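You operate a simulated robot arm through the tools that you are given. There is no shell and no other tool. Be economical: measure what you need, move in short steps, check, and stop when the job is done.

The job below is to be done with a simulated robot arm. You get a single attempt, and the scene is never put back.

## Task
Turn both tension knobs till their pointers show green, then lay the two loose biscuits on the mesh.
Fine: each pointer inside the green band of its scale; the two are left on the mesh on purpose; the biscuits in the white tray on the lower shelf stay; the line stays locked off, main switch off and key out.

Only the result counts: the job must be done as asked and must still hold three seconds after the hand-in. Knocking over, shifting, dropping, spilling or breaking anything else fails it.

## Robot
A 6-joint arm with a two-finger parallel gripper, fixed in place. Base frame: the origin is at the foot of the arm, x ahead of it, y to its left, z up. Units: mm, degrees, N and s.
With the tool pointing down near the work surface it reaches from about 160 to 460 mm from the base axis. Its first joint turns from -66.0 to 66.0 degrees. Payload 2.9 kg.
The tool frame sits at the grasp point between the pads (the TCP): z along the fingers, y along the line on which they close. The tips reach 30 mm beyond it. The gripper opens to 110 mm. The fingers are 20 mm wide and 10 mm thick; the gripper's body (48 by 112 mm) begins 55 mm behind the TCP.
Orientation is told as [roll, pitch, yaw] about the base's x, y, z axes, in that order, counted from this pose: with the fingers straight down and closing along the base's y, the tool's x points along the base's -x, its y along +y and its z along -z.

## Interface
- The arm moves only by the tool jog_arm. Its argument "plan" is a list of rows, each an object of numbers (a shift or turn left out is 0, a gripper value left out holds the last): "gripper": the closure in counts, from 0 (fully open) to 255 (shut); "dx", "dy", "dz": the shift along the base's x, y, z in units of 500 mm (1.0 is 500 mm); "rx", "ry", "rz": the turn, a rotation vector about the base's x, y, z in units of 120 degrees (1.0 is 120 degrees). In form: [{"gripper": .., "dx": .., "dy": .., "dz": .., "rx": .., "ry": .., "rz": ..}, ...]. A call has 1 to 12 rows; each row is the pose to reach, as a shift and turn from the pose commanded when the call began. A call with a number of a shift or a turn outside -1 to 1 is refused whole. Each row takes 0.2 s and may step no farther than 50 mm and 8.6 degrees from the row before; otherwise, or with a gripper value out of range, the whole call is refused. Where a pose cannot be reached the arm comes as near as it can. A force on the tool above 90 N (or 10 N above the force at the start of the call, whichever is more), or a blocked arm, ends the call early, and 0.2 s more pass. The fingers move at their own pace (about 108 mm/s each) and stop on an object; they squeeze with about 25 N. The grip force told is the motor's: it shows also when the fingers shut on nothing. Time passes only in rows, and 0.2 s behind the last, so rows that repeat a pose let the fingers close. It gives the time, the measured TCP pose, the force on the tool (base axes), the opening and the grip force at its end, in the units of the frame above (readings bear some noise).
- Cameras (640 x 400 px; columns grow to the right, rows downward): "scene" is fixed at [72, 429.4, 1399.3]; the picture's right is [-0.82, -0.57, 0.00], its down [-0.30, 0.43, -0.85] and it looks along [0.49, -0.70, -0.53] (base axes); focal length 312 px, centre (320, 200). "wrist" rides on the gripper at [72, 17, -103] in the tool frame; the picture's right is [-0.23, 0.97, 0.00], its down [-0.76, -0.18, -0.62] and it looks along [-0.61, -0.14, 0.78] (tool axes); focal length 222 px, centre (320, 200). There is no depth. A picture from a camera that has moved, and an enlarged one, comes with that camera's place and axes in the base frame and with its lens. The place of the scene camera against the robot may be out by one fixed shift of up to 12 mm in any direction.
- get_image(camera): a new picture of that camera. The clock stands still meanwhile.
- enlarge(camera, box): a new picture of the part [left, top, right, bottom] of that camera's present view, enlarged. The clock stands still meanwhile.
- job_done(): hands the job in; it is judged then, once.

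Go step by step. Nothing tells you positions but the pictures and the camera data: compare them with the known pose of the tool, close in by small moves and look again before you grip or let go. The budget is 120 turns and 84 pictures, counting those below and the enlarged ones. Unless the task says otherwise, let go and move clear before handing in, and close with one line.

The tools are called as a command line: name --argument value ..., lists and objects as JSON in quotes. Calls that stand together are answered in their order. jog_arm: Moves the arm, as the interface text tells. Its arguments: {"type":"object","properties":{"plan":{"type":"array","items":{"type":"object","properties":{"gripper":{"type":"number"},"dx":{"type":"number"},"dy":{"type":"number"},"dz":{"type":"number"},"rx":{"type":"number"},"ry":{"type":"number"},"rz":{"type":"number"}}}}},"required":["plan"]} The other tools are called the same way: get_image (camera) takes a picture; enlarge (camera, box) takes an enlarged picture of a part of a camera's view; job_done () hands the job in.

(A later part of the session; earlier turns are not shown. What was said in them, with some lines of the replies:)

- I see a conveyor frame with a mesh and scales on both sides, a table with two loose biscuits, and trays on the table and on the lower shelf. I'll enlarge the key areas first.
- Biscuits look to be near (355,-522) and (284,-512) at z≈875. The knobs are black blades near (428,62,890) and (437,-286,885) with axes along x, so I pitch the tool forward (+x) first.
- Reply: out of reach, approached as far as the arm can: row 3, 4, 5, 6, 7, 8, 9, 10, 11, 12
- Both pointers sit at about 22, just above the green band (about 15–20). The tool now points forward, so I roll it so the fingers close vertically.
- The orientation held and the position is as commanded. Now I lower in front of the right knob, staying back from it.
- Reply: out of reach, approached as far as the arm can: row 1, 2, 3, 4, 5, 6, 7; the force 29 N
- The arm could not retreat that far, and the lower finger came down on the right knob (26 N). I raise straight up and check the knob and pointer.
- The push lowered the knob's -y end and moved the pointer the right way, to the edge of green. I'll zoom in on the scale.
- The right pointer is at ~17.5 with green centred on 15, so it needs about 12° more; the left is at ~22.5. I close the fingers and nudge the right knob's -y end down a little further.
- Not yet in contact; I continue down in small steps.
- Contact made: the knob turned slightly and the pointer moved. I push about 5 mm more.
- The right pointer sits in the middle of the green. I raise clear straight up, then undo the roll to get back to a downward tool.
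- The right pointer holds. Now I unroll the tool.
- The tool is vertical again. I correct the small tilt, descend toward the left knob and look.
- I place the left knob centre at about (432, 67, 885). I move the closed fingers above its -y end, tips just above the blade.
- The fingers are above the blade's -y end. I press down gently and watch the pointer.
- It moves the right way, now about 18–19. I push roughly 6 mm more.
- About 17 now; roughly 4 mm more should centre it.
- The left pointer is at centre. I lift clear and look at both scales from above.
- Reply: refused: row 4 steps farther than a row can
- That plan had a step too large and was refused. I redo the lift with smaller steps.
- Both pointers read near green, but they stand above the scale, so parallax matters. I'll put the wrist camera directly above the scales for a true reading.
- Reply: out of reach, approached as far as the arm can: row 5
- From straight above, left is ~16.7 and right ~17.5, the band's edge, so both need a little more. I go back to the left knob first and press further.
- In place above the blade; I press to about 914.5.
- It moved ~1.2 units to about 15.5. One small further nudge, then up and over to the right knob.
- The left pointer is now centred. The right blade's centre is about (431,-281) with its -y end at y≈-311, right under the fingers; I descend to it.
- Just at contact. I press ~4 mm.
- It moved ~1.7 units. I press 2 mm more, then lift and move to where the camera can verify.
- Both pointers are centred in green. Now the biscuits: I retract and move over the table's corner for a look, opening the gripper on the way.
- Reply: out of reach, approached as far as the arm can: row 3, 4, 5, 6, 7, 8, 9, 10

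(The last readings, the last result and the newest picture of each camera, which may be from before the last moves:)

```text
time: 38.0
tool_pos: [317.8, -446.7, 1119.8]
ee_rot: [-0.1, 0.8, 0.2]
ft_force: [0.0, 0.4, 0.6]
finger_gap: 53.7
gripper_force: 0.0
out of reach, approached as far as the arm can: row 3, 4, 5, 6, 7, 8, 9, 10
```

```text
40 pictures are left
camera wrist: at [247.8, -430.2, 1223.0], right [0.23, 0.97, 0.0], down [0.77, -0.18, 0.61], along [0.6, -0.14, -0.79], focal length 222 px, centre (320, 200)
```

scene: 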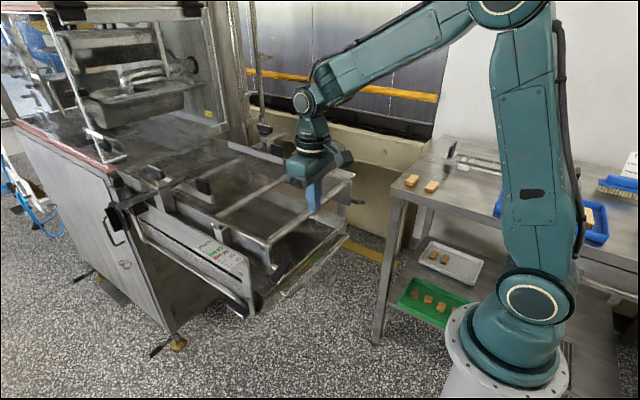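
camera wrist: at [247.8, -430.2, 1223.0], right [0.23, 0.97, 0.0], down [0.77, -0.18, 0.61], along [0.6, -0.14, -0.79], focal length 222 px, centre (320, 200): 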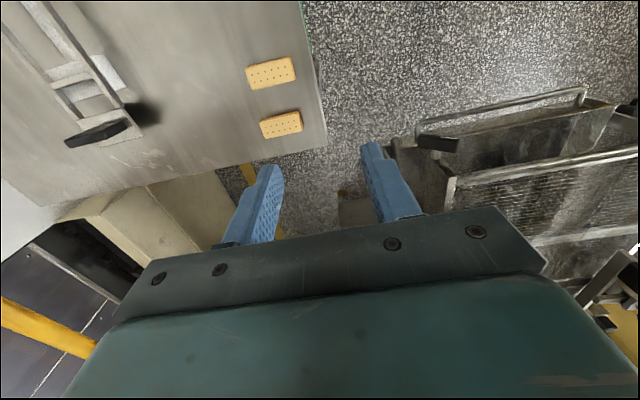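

Biscuits lie with long axes along y: A about (351,-516), B about (279,-505), tops near z≈881. I move above A with the fingers opened to ~90 mm.

jog_arm --plan '[{"dx": 0.03, "dy": -0.06, "gripper": 46}, {"dx": 0.066, "dy": -0.13, "gripper": 46}, {"dx": 0.066, "dy": -0.138, "dz": -0.09}, {"dx": 0.066, "dy": -0.138, "dz": -0.18}, {"dx": 0.066, "dy": -0.138, "dz": -0.27}, {"dx": 0.066, "dy": -0.138, "dz": -0.34}]'

get_image --camera "wrist"

enlarge --camera "scene" --box '[370, 120, 490, 220]'

```text
time: 39.4
tool_pos: [352.1, -514.2, 948.1]
ee_rot: [0.0, 0.7, 0.0]
ft_force: [0.4, -0.5, 0.2]
finger_gap: 90.0
gripper_force: 0.1
```

```text
39 pictures are left
camera wrist: at [281.1, -498.0, 1052.7], right [0.23, 0.97, 0.0], down [0.77, -0.18, 0.61], along [0.6, -0.14, -0.79], focal length 222 px, centre (320, 200)
```

wrist: 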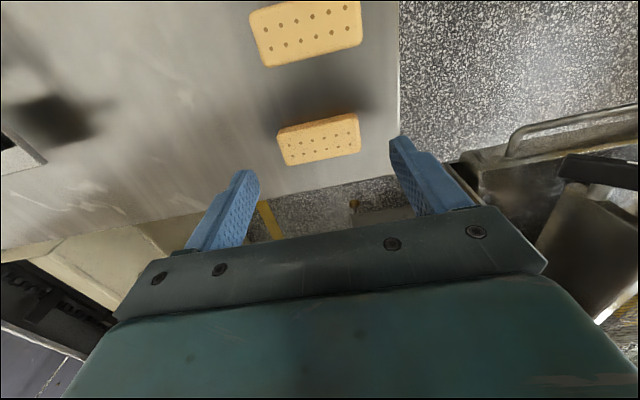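

```text
4.00 times, centred on (430, 170) of scene
camera zoom: at [72.0, 429.4, 1399.3], right [-0.82, -0.57, 0.0], down [-0.3, 0.43, -0.85], along [0.49, -0.7, -0.53], focal length 1248 px, centre (-120, 320)
```

zoom: 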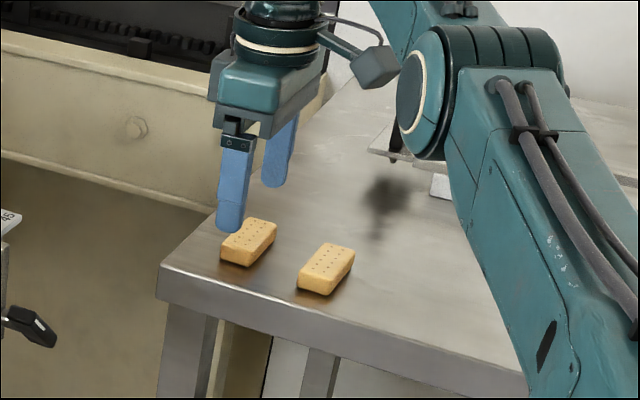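

Aligned over A; its top is at about 885–890. I descend until the tips are beside its upper half and look.

jog_arm --plan '[{"dz": -0.03}, {"dz": -0.05}, {"dz": -0.062}]'

enlarge --camera "scene" --box '[405, 150, 465, 200]'

get_image --camera "wrist"

```text
time: 40.2
tool_pos: [352.9, -517.8, 919.0]
ee_rot: [0.0, 0.8, -0.1]
ft_force: [-0.2, -0.7, 0.4]
finger_gap: 90.3
gripper_force: 0.0
```

```text
8.00 times, centred on (435, 175) of scene
camera zoom: at [72.0, 429.4, 1399.3], right [-0.82, -0.57, 0.0], down [-0.3, 0.43, -0.85], along [0.49, -0.7, -0.53], focal length 2497 px, centre (-600, 400)
```

zoom: 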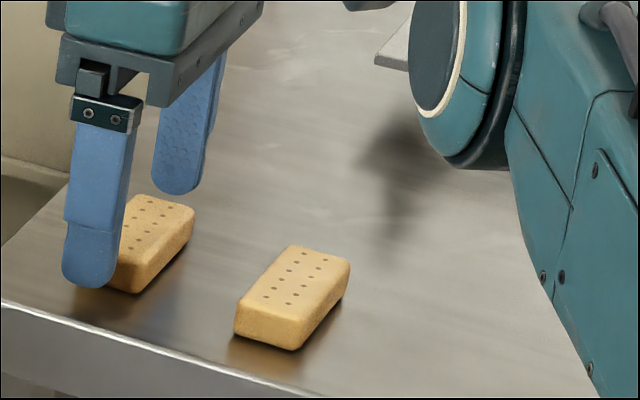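

```text
36 pictures are left
camera wrist: at [282.2, -502.1, 1022.3], right [0.23, 0.97, 0.0], down [0.77, -0.18, 0.61], along [0.6, -0.14, -0.79], focal length 222 px, centre (320, 200)
```

wrist: 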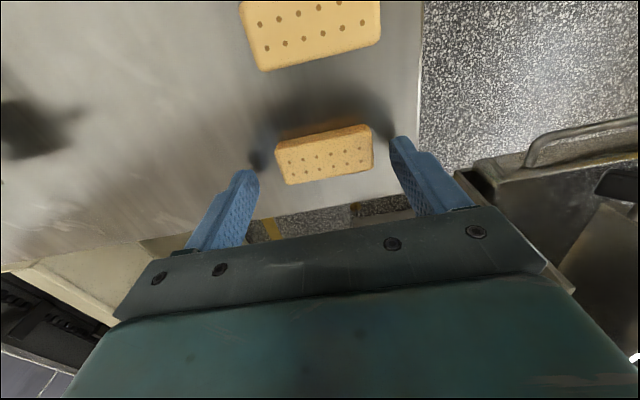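

The tips are just above the top face and well aligned. I lower about 9 mm more and check the force.

jog_arm --plan '[{"dz": -0.01}, {"dz": -0.018}, {"dz": -0.018}]'

enlarge --camera "scene" --box '[405, 150, 465, 200]'

```text
time: 41.0
tool_pos: [351.9, -518.7, 910.9]
ee_rot: [0.1, 0.8, 0.1]
ft_force: [-0.2, 0.7, -0.3]
finger_gap: 90.2
gripper_force: 0.2
```

```text
8.00 times, centred on (435, 175) of scene
camera zoom: at [72.0, 429.4, 1399.3], right [-0.82, -0.57, 0.0], down [-0.3, 0.43, -0.85], along [0.49, -0.7, -0.53], focal length 2497 px, centre (-600, 400)
```

zoom: 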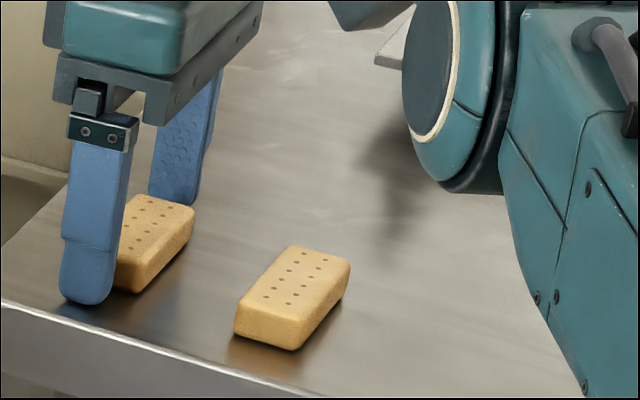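

Close to the table but no contact; 4 mm more, then close.

jog_arm --plan '[{"dz": -0.008, "dy": 0.004}, {"dz": -0.008, "dy": 0.004}]'

jog_arm --plan '[{"gripper": 90}, {"gripper": 200}, {"gripper": 200}, {"gripper": 200}]'

enlarge --camera "scene" --box '[405, 150, 465, 200]'

```text
time: 41.6
tool_pos: [352.0, -519.3, 911.2]
ee_rot: [-0.4, 0.6, 0.2]
ft_force: [-10.5, 3.4, 37.0]
finger_gap: 92.0
gripper_force: 1.9
out of reach, approached as far as the arm can: row 1, 2
```

```text
time: 42.6
tool_pos: [355.5, -518.6, 910.9]
ee_rot: [-0.2, 0.4, 0.0]
ft_force: [9.3, 13.3, 36.9]
finger_gap: 61.3
gripper_force: 14.0
```

```text
8.00 times, centred on (435, 175) of scene
camera zoom: at [71.7, 430.3, 1399.0], right [-0.82, -0.57, 0.0], down [-0.3, 0.43, -0.85], along [0.49, -0.7, -0.53], focal length 2497 px, centre (-600, 400)
```

zoom: 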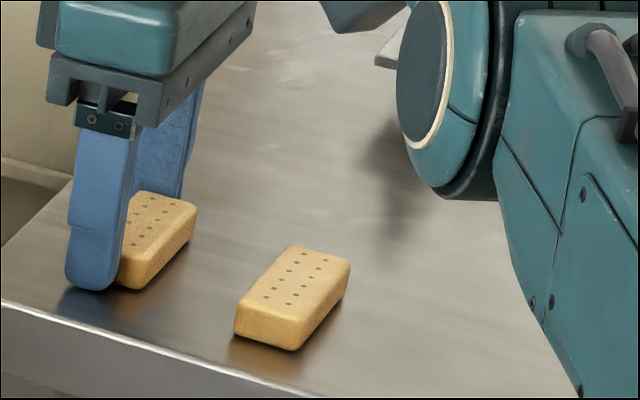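

The tips touched the table (top ≈ 881) and the fingers hold the biscuit at 61 mm. I lift gently and check.

jog_arm --plan '[{"gripper": 200, "dz": 0.012}, {"dz": 0.03}, {"dz": 0.08}, {"dz": 0.16}]'

get_image --camera "wrist"

enlarge --camera "scene" --box '[380, 120, 480, 200]'

```text
time: 43.6
tool_pos: [353.9, -519.8, 985.8]
ee_rot: [0.2, 0.9, -0.1]
ft_force: [-0.3, 0.5, -0.1]
finger_gap: 61.0
gripper_force: 13.9
```

```text
33 pictures are left
camera wrist: at [283.8, -503.4, 1089.1], right [0.23, 0.97, 0.0], down [0.77, -0.18, 0.61], along [0.6, -0.14, -0.79], focal length 222 px, centre (320, 200)
```

wrist: 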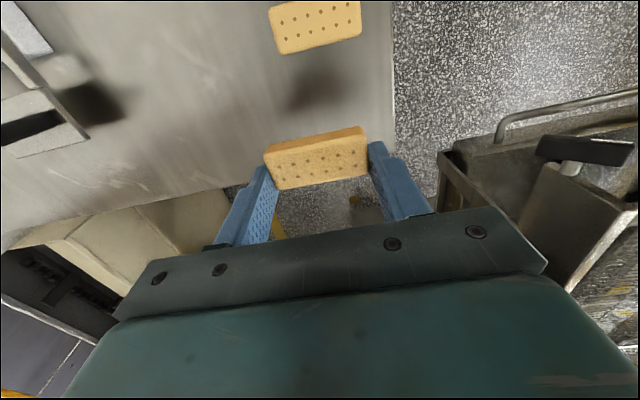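

```text
5.00 times, centred on (430, 160) of scene
camera zoom: at [72.0, 429.4, 1399.3], right [-0.82, -0.57, 0.0], down [-0.3, 0.43, -0.85], along [0.49, -0.7, -0.53], focal length 1560 px, centre (-230, 400)
```

zoom: 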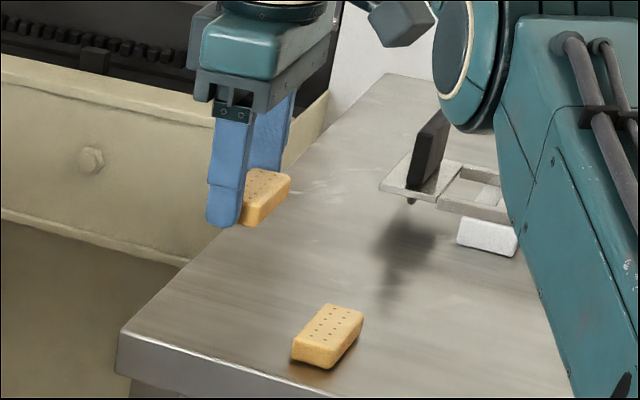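

The biscuit is held. I raise and carry it over the mesh to about (545,-160).

jog_arm --plan '[{"dz": 0.08}, {"dz": 0.16}, {"dz": 0.16, "dx": 0.042, "dy": 0.08}, {"dz": 0.16, "dx": 0.084, "dy": 0.16}, {"dz": 0.16, "dx": 0.126, "dy": 0.24}, {"dz": 0.16, "dx": 0.168, "dy": 0.32}, {"dz": 0.16, "dx": 0.21, "dy": 0.4}, {"dz": 0.16, "dx": 0.252, "dy": 0.48}, {"dz": 0.16, "dx": 0.294, "dy": 0.56}, {"dz": 0.16, "dx": 0.336, "dy": 0.64}, {"dz": 0.16, "dx": 0.382, "dy": 0.72}]'

get_image --camera "wrist"

get_image --camera "scene"

```text
time: 46.0
tool_pos: [557.0, -158.4, 1067.6]
ee_rot: [0.0, 1.0, 0.0]
ft_force: [0.0, -0.7, -0.1]
finger_gap: 60.8
gripper_force: 13.8
out of reach, approached as far as the arm can: row 5, 6, 7, 8, 9, 10, 11
```

```text
31 pictures are left
camera wrist: at [486.8, -141.7, 1171.1], right [0.23, 0.97, 0.0], down [0.77, -0.18, 0.61], along [0.59, -0.14, -0.79], focal length 222 px, centre (320, 200)
```

wrist: 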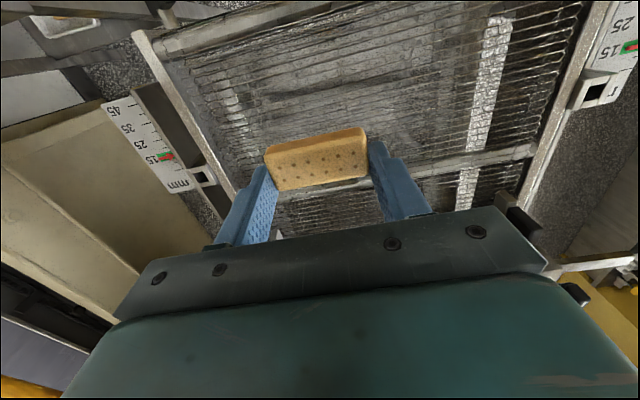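

```text
30 pictures are left
```

scene: 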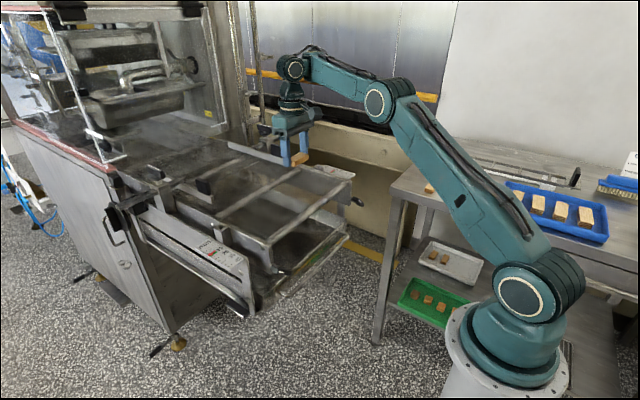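

Over the mesh, clear of the crossbar and side frame. I descend partway, then find the mesh height in small steps.

jog_arm --plan '[{"dz": -0.06, "dx": -0.01}, {"dz": -0.12, "dx": -0.02}, {"dz": -0.16, "dx": -0.024}]'

enlarge --camera "scene" --box '[240, 120, 360, 220]'

get_image --camera "wrist"

```text
time: 46.8
tool_pos: [581.9, -171.8, 1005.2]
ee_rot: [0.0, 1.0, 0.0]
ft_force: [-0.4, 0.3, 0.5]
finger_gap: 60.7
gripper_force: 13.9
out of reach, approached as far as the arm can: row 1, 2, 3
```

```text
4.00 times, centred on (300, 170) of scene
camera zoom: at [71.9, 429.4, 1399.3], right [-0.82, -0.57, 0.0], down [-0.3, 0.43, -0.85], along [0.49, -0.7, -0.53], focal length 1248 px, centre (400, 320)
```

zoom: 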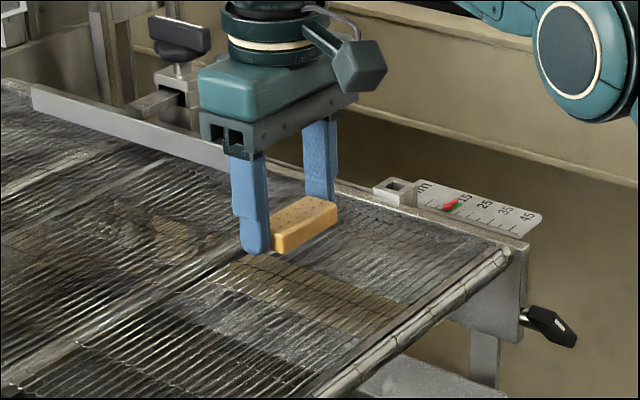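

```text
28 pictures are left
camera wrist: at [512.6, -154.0, 1108.9], right [0.23, 0.97, 0.0], down [0.77, -0.18, 0.61], along [0.59, -0.14, -0.79], focal length 222 px, centre (320, 200)
```

wrist: 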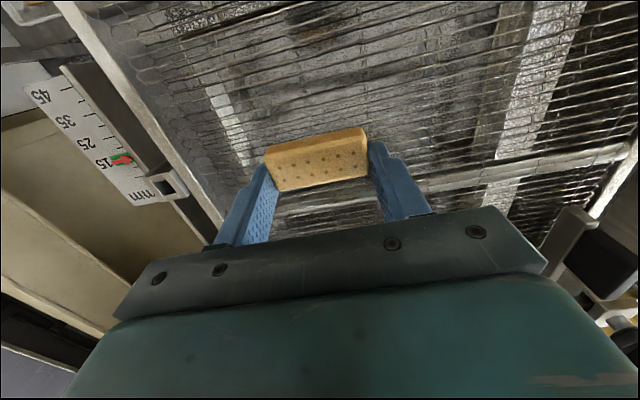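

The arm seems to be in an elbow configuration that pushes it outward as it lowers, but the mesh continues here and a clear spot remains before the crossbar. I lower at about (585,-200) in small steps.

jog_arm --plan '[{"dx": 0.006, "dy": -0.056}, {"dx": 0.006, "dy": -0.056, "dz": -0.02}, {"dx": 0.006, "dy": -0.056, "dz": -0.04}, {"dx": 0.006, "dy": -0.056, "dz": -0.05}]'

enlarge --camera "scene" --box '[270, 150, 350, 200]'

get_image --camera "wrist"

```text
time: 47.8
tool_pos: [583.3, -199.6, 984.5]
ee_rot: [-0.2, 0.5, 0.0]
ft_force: [-5.8, 3.7, 16.3]
finger_gap: 61.1
gripper_force: 13.9
```

```text
8.00 times, centred on (310, 175) of scene
camera zoom: at [71.5, 429.6, 1399.2], right [-0.82, -0.57, 0.0], down [-0.3, 0.43, -0.85], along [0.49, -0.7, -0.53], focal length 2497 px, centre (400, 400)
```

zoom: 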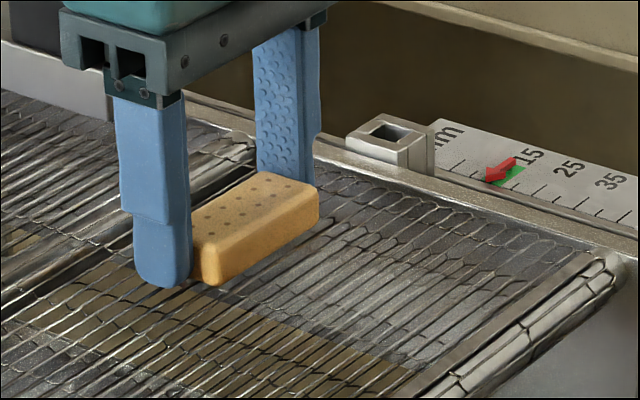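

```text
26 pictures are left
camera wrist: at [513.0, -182.1, 1088.2], right [0.23, 0.97, 0.0], down [0.77, -0.17, 0.62], along [0.6, -0.14, -0.79], focal length 222 px, centre (320, 200)
```

wrist: 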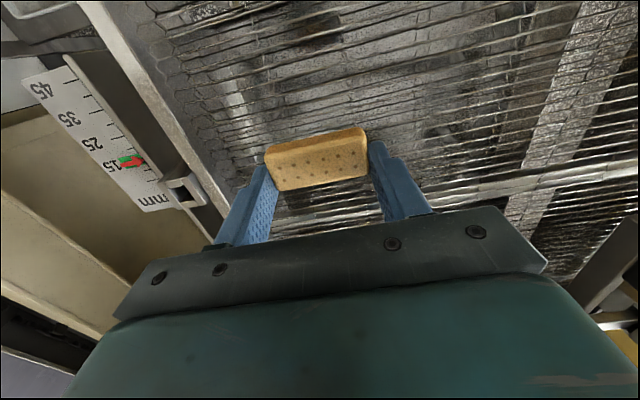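

Contact with the mesh (16 N up, mesh ≈ z 954). The biscuit rests on it, so I release and check.

jog_arm --plan '[{"gripper": 80, "dz": 0.002}, {"gripper": 60, "dz": 0.002}, {"gripper": 60, "dz": 0.002}]'

enlarge --camera "scene" --box '[270, 150, 350, 200]'

```text
time: 48.6
tool_pos: [584.3, -200.6, 984.3]
ee_rot: [0.0, 0.6, 0.0]
ft_force: [-1.9, -13.2, 24.9]
finger_gap: 77.1
gripper_force: 0.0
```

```text
8.00 times, centred on (310, 175) of scene
camera zoom: at [71.4, 429.1, 1399.4], right [-0.82, -0.57, 0.0], down [-0.3, 0.43, -0.85], along [0.49, -0.7, -0.53], focal length 2497 px, centre (400, 400)
```

zoom: 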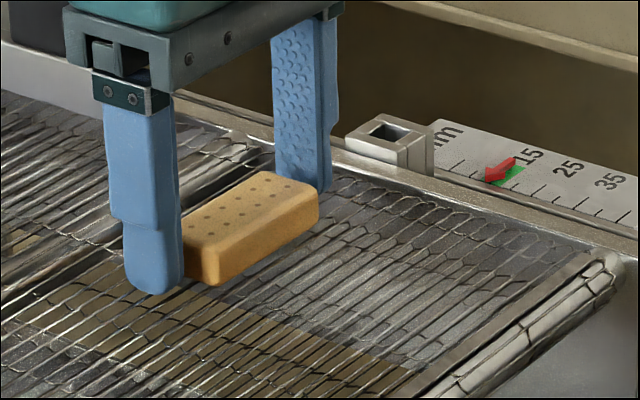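

Released and the biscuit sits flat; the tips press the mesh a bit, so I lift straight up.

jog_arm --plan '[{"dz": 0.01, "gripper": 70}, {"dz": 0.03}, {"dz": 0.08}, {"dz": 0.16}, {"dz": 0.24}]'

get_image --camera "scene"

get_image --camera "wrist"

```text
time: 49.8
tool_pos: [587.8, -199.0, 1104.5]
ee_rot: [-0.2, 0.9, 2.8]
ft_force: [0.2, -2.5, 0.7]
finger_gap: 79.9
gripper_force: 0.1
```

```text
24 pictures are left
```

scene: 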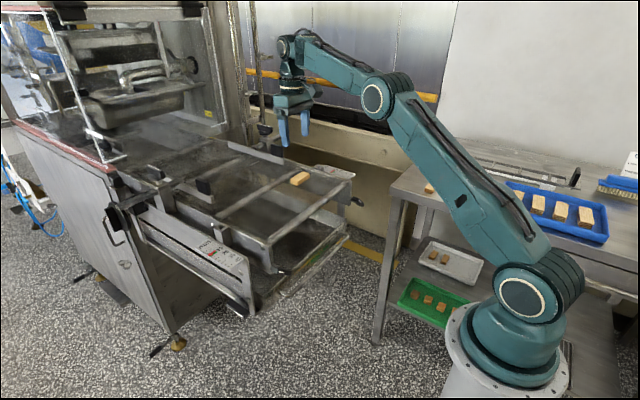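

```text
23 pictures are left
camera wrist: at [516.4, -185.3, 1208.6], right [0.18, 0.98, -0.01], down [0.78, -0.14, 0.61], along [0.6, -0.12, -0.79], focal length 222 px, centre (320, 200)
```

wrist: 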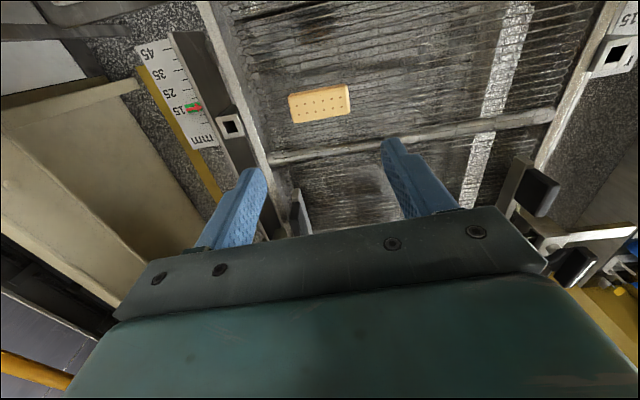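

Biscuit A lies on the mesh, pointers still in green. To reach biscuit B I want the elbow-up configuration back, so I stretch the arm out high (near straight) and then draw back, watching for reach flags.

jog_arm --plan '[{"dz": 0.08, "rz": -0.023}, {"dz": 0.12, "dx": 0.06, "dy": 0.04, "rz": -0.023}, {"dz": 0.12, "dx": 0.12, "dy": 0.08, "rz": -0.023}, {"dz": 0.12, "dx": 0.12, "dy": 0.08, "rz": -0.023}]'

jog_arm --plan '[{"dx": -0.08}, {"dx": -0.16}, {"dx": -0.24}, {"dx": -0.3}]'

```text
time: 50.8
tool_pos: [597.4, -159.0, 1144.2]
ee_rot: [-0.1, 0.7, -2.8]
ft_force: [-0.4, 0.9, -0.5]
finger_gap: 79.9
gripper_force: 0.1
out of reach, approached as far as the arm can: row 1, 2, 3, 4
```

```text
time: 51.8
tool_pos: [464.3, -163.2, 1168.6]
ee_rot: [0.1, 1.1, -3.1]
ft_force: [-1.0, -0.2, -0.2]
finger_gap: 79.8
gripper_force: 0.1
out of reach, approached as far as the arm can: row 2, 3, 4
```

The limit looks like an elbow that bends past straight only a little: it flipped when I stretched out earlier. I repeat that kind of fast outward step to near-straight so it may flip back, then test by retracting.

jog_arm --plan '[{"dx": 0.09, "dz": 0.02}, {"dx": 0.16, "dz": 0.04}]'

jog_arm --plan '[{"dx": -0.08, "dz": -0.02}, {"dx": -0.16, "dz": -0.04}, {"dx": -0.22, "dz": -0.06}]'

```text
time: 52.4
tool_pos: [546.3, -158.8, 1192.1]
ee_rot: [-2.6, 1.6, 11.6]
ft_force: [0.7, -1.7, 0.5]
finger_gap: 80.0
gripper_force: 0.0
out of reach, approached as far as the arm can: row 1
```

```text
time: 53.2
tool_pos: [456.6, -176.4, 1178.4]
ee_rot: [0.0, 1.1, -11.2]
ft_force: [-3.3, 2.7, 0.7]
finger_gap: 79.7
gripper_force: 0.1
out of reach, approached as far as the arm can: row 2, 3
```

The yaw is drifting, so I look at the arm before going on.

get_image --camera "scene"

```text
22 pictures are left
```

scene: 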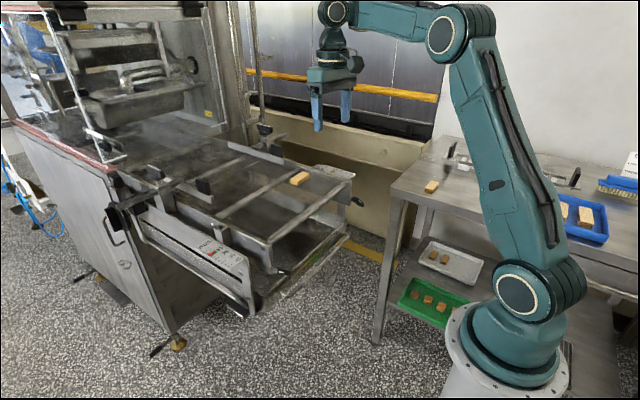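

The forearm seems held at about horizontal, which suggests the wrist is in its other (flipped) solution. Pitching the tool forward and back down unlocked it earlier, so I repeat that well above everything.

jog_arm --plan '[{"rz": 0.05, "dy": -0.08}, {"rz": 0.093, "dy": -0.16}, {"rz": 0.093, "dy": -0.24}]'

jog_arm --plan '[{"ry": -0.0682}, {"ry": -0.1364}, {"ry": -0.2046}, {"ry": -0.2728}, {"ry": -0.341}, {"ry": -0.4092}, {"ry": -0.4774}, {"ry": -0.5456}, {"ry": -0.6138}, {"ry": -0.682}, {"ry": -0.75}]'

```text
time: 54.0
tool_pos: [452.6, -288.4, 1176.7]
ee_rot: [-0.1, 0.8, 8.4]
ft_force: [0.5, 0.0, -0.5]
finger_gap: 79.8
gripper_force: 0.0
```

```text
time: 56.4
tool_pos: [449.1, -289.6, 1178.2]
ee_rot: [-85.6, -81.6, 85.6]
ft_force: [0.9, 0.1, 0.4]
finger_gap: 79.7
gripper_force: 0.0
```

Orientation commands evidently build on the commanded pose, so yaw is ~8° off now; I'll fix that after pitching back down.

jog_arm --plan '[{"ry": 0.0682}, {"ry": 0.1364, "dy": 0.03}, {"ry": 0.2046, "dy": 0.06}, {"ry": 0.2728, "dy": 0.09}, {"ry": 0.341, "dy": 0.12}, {"ry": 0.4092, "dy": 0.15, "dx": -0.02}, {"ry": 0.4774, "dy": 0.18, "dx": -0.04}, {"ry": 0.5456, "dy": 0.21, "dx": -0.06}, {"ry": 0.6138, "dy": 0.24, "dx": -0.08}, {"ry": 0.682, "dy": 0.27, "dx": -0.1}, {"ry": 0.75, "dy": 0.3, "dx": -0.1}]'

jog_arm --plan '[{"rz": -0.035}, {"rz": -0.07}]'

```text
time: 58.8
tool_pos: [397.6, -139.2, 1176.0]
ee_rot: [0.0, 0.9, 8.4]
ft_force: [1.1, -0.9, 0.2]
finger_gap: 79.7
gripper_force: 0.0
```

```text
time: 59.4
tool_pos: [397.9, -140.4, 1177.4]
ee_rot: [0.0, 0.8, 0.1]
ft_force: [0.1, -0.7, -0.9]
finger_gap: 80.2
gripper_force: 0.0
```

The arm now reaches inward without flags. I move toward biscuit B at about (279,-505), staying high.

jog_arm --plan '[{"dx": -0.02, "dy": -0.08, "dz": -0.02}, {"dx": -0.04, "dy": -0.16, "dz": -0.05}, {"dx": -0.07, "dy": -0.24, "dz": -0.08}, {"dx": -0.1, "dy": -0.32, "dz": -0.11}, {"dx": -0.13, "dy": -0.4, "dz": -0.14}, {"dx": -0.16, "dy": -0.48, "dz": -0.17}, {"dx": -0.19, "dy": -0.56, "dz": -0.2}, {"dx": -0.22, "dy": -0.64, "dz": -0.24}, {"dx": -0.238, "dy": -0.72, "dz": -0.28}, {"dx": -0.238, "dy": -0.73, "dz": -0.34}, {"dx": -0.238, "dy": -0.73, "dz": -0.4}, {"dx": -0.238, "dy": -0.73, "dz": -0.46, "gripper": 46}]'

get_image --camera "wrist"

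```text
time: 62.0
tool_pos: [279.0, -503.9, 947.5]
ee_rot: [0.0, 0.7, 0.0]
ft_force: [-0.3, -0.4, -0.6]
finger_gap: 90.1
gripper_force: 0.0
```

```text
21 pictures are left
camera wrist: at [208.6, -488.0, 1051.8], right [0.23, 0.97, 0.0], down [0.77, -0.18, 0.61], along [0.6, -0.14, -0.79], focal length 222 px, centre (320, 200)
```

wrist: 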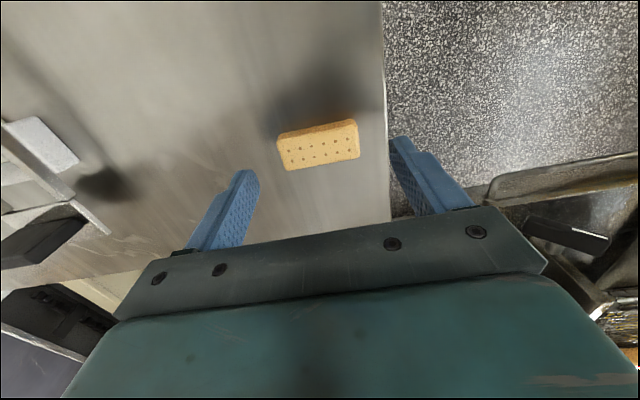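

Aligned over B (about (277,-504)). I descend to just above the table and close.

jog_arm --plan '[{"dx": -0.003, "dz": -0.03}, {"dx": -0.003, "dz": -0.055}, {"dx": -0.003, "dz": -0.069}, {"dx": -0.003, "dz": -0.069}]'

jog_arm --plan '[{"gripper": 90}, {"gripper": 200}, {"gripper": 200}, {"gripper": 200}]'

enlarge --camera "scene" --box '[390, 140, 490, 220]'

```text
time: 63.0
tool_pos: [278.5, -504.8, 913.6]
ee_rot: [0.0, 0.8, 0.1]
ft_force: [0.4, 0.9, -0.7]
finger_gap: 90.3
gripper_force: 0.0
```

```text
time: 64.0
tool_pos: [277.1, -505.5, 912.9]
ee_rot: [0.0, 0.8, 0.0]
ft_force: [0.9, 0.2, 0.5]
finger_gap: 60.7
gripper_force: 14.2
```

```text
5.00 times, centred on (440, 180) of scene
camera zoom: at [72.0, 429.4, 1399.3], right [-0.82, -0.57, 0.0], down [-0.3, 0.43, -0.85], along [0.49, -0.7, -0.53], focal length 1560 px, centre (-280, 300)
```

zoom: 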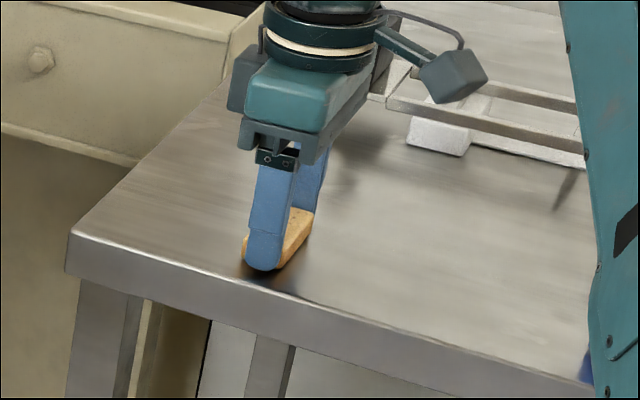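

B is held at 61 mm. I lift and begin carrying it toward the mesh.

jog_arm --plan '[{"dz": 0.02}, {"dz": 0.1}, {"dz": 0.2}, {"dz": 0.3}, {"dz": 0.3, "dx": 0.05, "dy": 0.08}, {"dz": 0.3, "dx": 0.1, "dy": 0.16}, {"dz": 0.3, "dx": 0.15, "dy": 0.24}, {"dz": 0.3, "dx": 0.2, "dy": 0.32}]'

jog_arm --plan '[{"dx": 0.05, "dy": 0.08}, {"dx": 0.1, "dy": 0.16}, {"dx": 0.15, "dy": 0.24}, {"dx": 0.2, "dy": 0.32}, {"dx": 0.25, "dy": 0.4}, {"dx": 0.3, "dy": 0.48}, {"dx": 0.336, "dy": 0.55}]'

get_image --camera "wrist"

```text
time: 65.8
tool_pos: [374.3, -345.1, 1060.6]
ee_rot: [0.0, 0.8, 0.0]
ft_force: [-0.2, 0.2, 0.7]
finger_gap: 61.0
gripper_force: 14.1
```

```text
time: 67.4
tool_pos: [547.3, -68.1, 1062.6]
ee_rot: [-0.1, 0.8, 0.0]
ft_force: [0.0, 0.4, 0.9]
finger_gap: 61.0
gripper_force: 13.8
```

```text
19 pictures are left
camera wrist: at [477.1, -52.0, 1166.7], right [0.23, 0.97, 0.0], down [0.77, -0.18, 0.61], along [0.6, -0.14, -0.79], focal length 222 px, centre (320, 200)
```

wrist: 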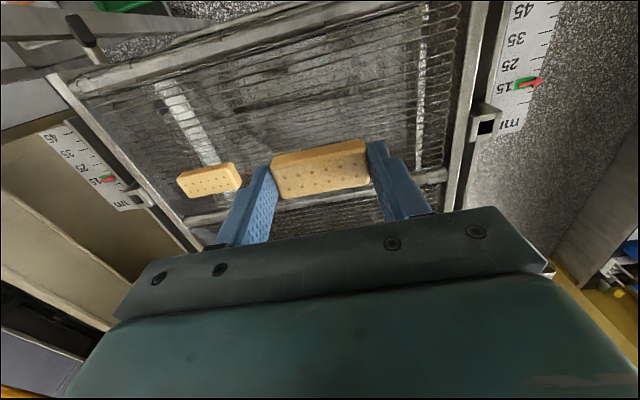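

No flags this time, and the spot beside biscuit A is clear. I lower to just above the mesh (contact expected at TCP ≈ 985).

jog_arm --plan '[{"dz": -0.06, "dx": -0.005}, {"dz": -0.11, "dx": -0.01}, {"dz": -0.14, "dx": -0.01}, {"dz": -0.148, "dx": -0.01}, {"dz": -0.148, "dx": -0.01}]'

enlarge --camera "scene" --box '[240, 150, 340, 220]'

```text
time: 68.6
tool_pos: [541.1, -68.2, 987.5]
ee_rot: [0.0, 0.9, 0.0]
ft_force: [0.0, 0.0, -0.4]
finger_gap: 60.9
gripper_force: 13.7
```

```text
5.71 times, centred on (290, 185) of scene
camera zoom: at [72.0, 429.4, 1399.3], right [-0.82, -0.57, 0.0], down [-0.3, 0.43, -0.85], along [0.49, -0.7, -0.53], focal length 1783 px, centre (491, 286)
```

zoom: 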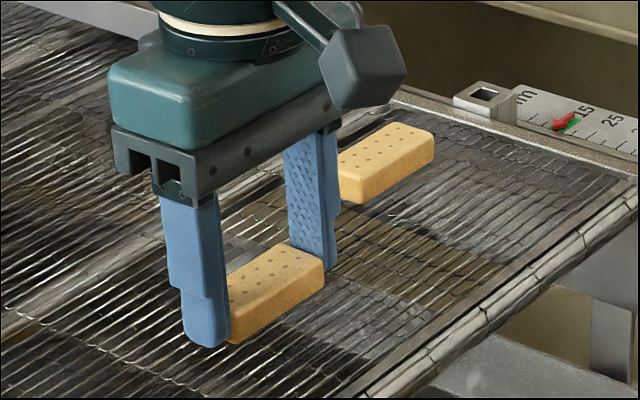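

Nearly touching. I lower in 1 mm steps until contact.

jog_arm --plan '[{"dz": -0.002}, {"dz": -0.004}, {"dz": -0.004}]'

```text
time: 69.4
tool_pos: [542.4, -70.8, 985.6]
ee_rot: [0.1, 0.6, 0.0]
ft_force: [-0.7, -0.5, 12.6]
finger_gap: 61.2
gripper_force: 13.6
```

Contact. I release and lift straight up.

jog_arm --plan '[{"gripper": 90, "dz": 0.002}, {"gripper": 60, "dz": 0.002}, {"gripper": 60, "dz": 0.004}, {"dz": 0.02}, {"dz": 0.06}, {"dz": 0.14}, {"dz": 0.22}]'

get_image --camera "wrist"

get_image --camera "scene"

```text
time: 71.0
tool_pos: [539.3, -69.0, 1095.7]
ee_rot: [0.0, 0.8, 0.0]
ft_force: [0.4, -0.5, 0.1]
finger_gap: 84.2
gripper_force: 0.1
```

```text
17 pictures are left
camera wrist: at [469.0, -52.2, 1199.1], right [0.23, 0.97, 0.0], down [0.77, -0.18, 0.61], along [0.6, -0.14, -0.79], focal length 222 px, centre (320, 200)
```

wrist: 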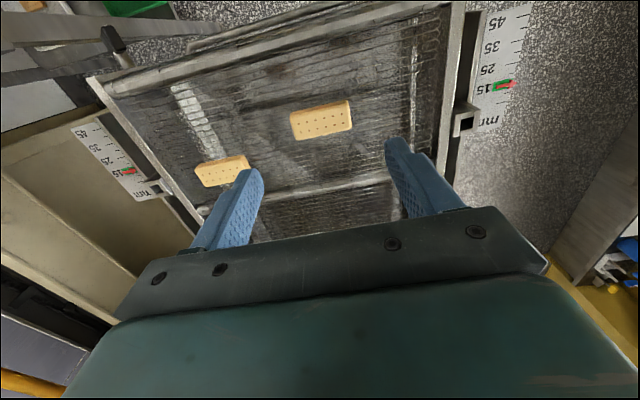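

```text
16 pictures are left
```

scene: 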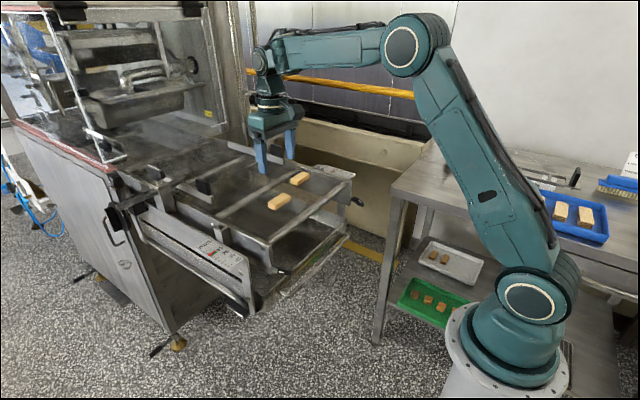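

Both biscuits lie on the mesh. I move the arm clear and verify both pointers once more.

jog_arm --plan '[{"dz": 0.07, "dx": -0.03}, {"dz": 0.14, "dx": -0.1}, {"dz": 0.15, "dx": -0.19}, {"dz": 0.15, "dx": -0.26}]'

enlarge --camera "scene" --box '[205, 235, 245, 260]'

enlarge --camera "scene" --box '[328, 158, 356, 174]'

enlarge --camera "scene" --box '[240, 150, 380, 240]'

```text
time: 72.0
tool_pos: [405.6, -68.5, 1169.8]
ee_rot: [0.1, 0.9, 0.0]
ft_force: [-0.1, -0.2, 0.5]
finger_gap: 84.1
gripper_force: 0.0
```

```text
16.00 times, centred on (225, 248) of scene
camera zoom: at [72.0, 429.4, 1399.3], right [-0.82, -0.57, 0.0], down [-0.3, 0.43, -0.85], along [0.49, -0.7, -0.53], focal length 4993 px, centre (1840, -560)
```

zoom: 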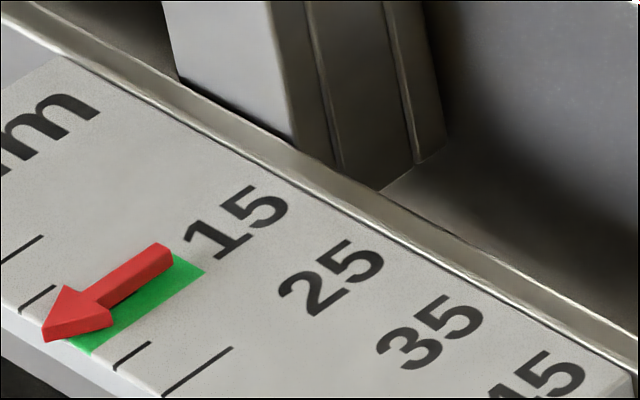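

```text
16.00 times, centred on (342, 166) of scene
camera zoom: at [72.0, 429.4, 1399.3], right [-0.82, -0.57, 0.0], down [-0.3, 0.43, -0.85], along [0.49, -0.7, -0.53], focal length 4993 px, centre (-32, 744)
```

zoom: 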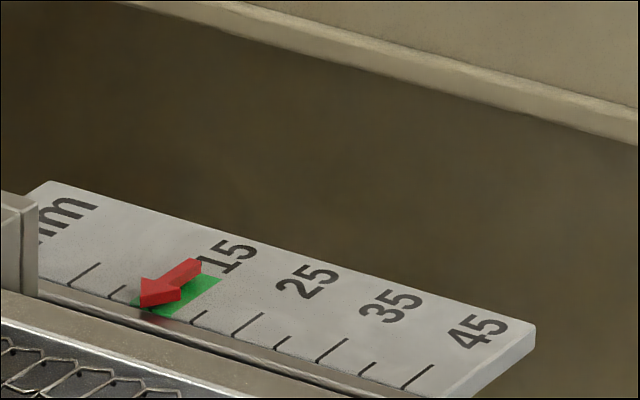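

```text
4.44 times, centred on (310, 195) of scene
camera zoom: at [72.0, 429.4, 1399.3], right [-0.82, -0.57, 0.0], down [-0.3, 0.43, -0.85], along [0.49, -0.7, -0.53], focal length 1387 px, centre (364, 222)
```

zoom: 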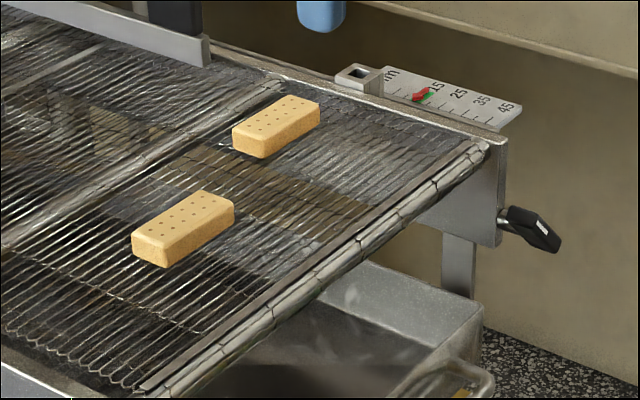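

The pointers have not moved since the overhead check, where both were centred in green. Both biscuits lie flat on the mesh and the arm is clear, so I hand in.

job_done

```text
The job is handed in.
```

Both tension pointers are in the green band, and the two loose biscuits lie on the mesh. I didn't touch the shelf tray, main switch or key, and the job is handed in.
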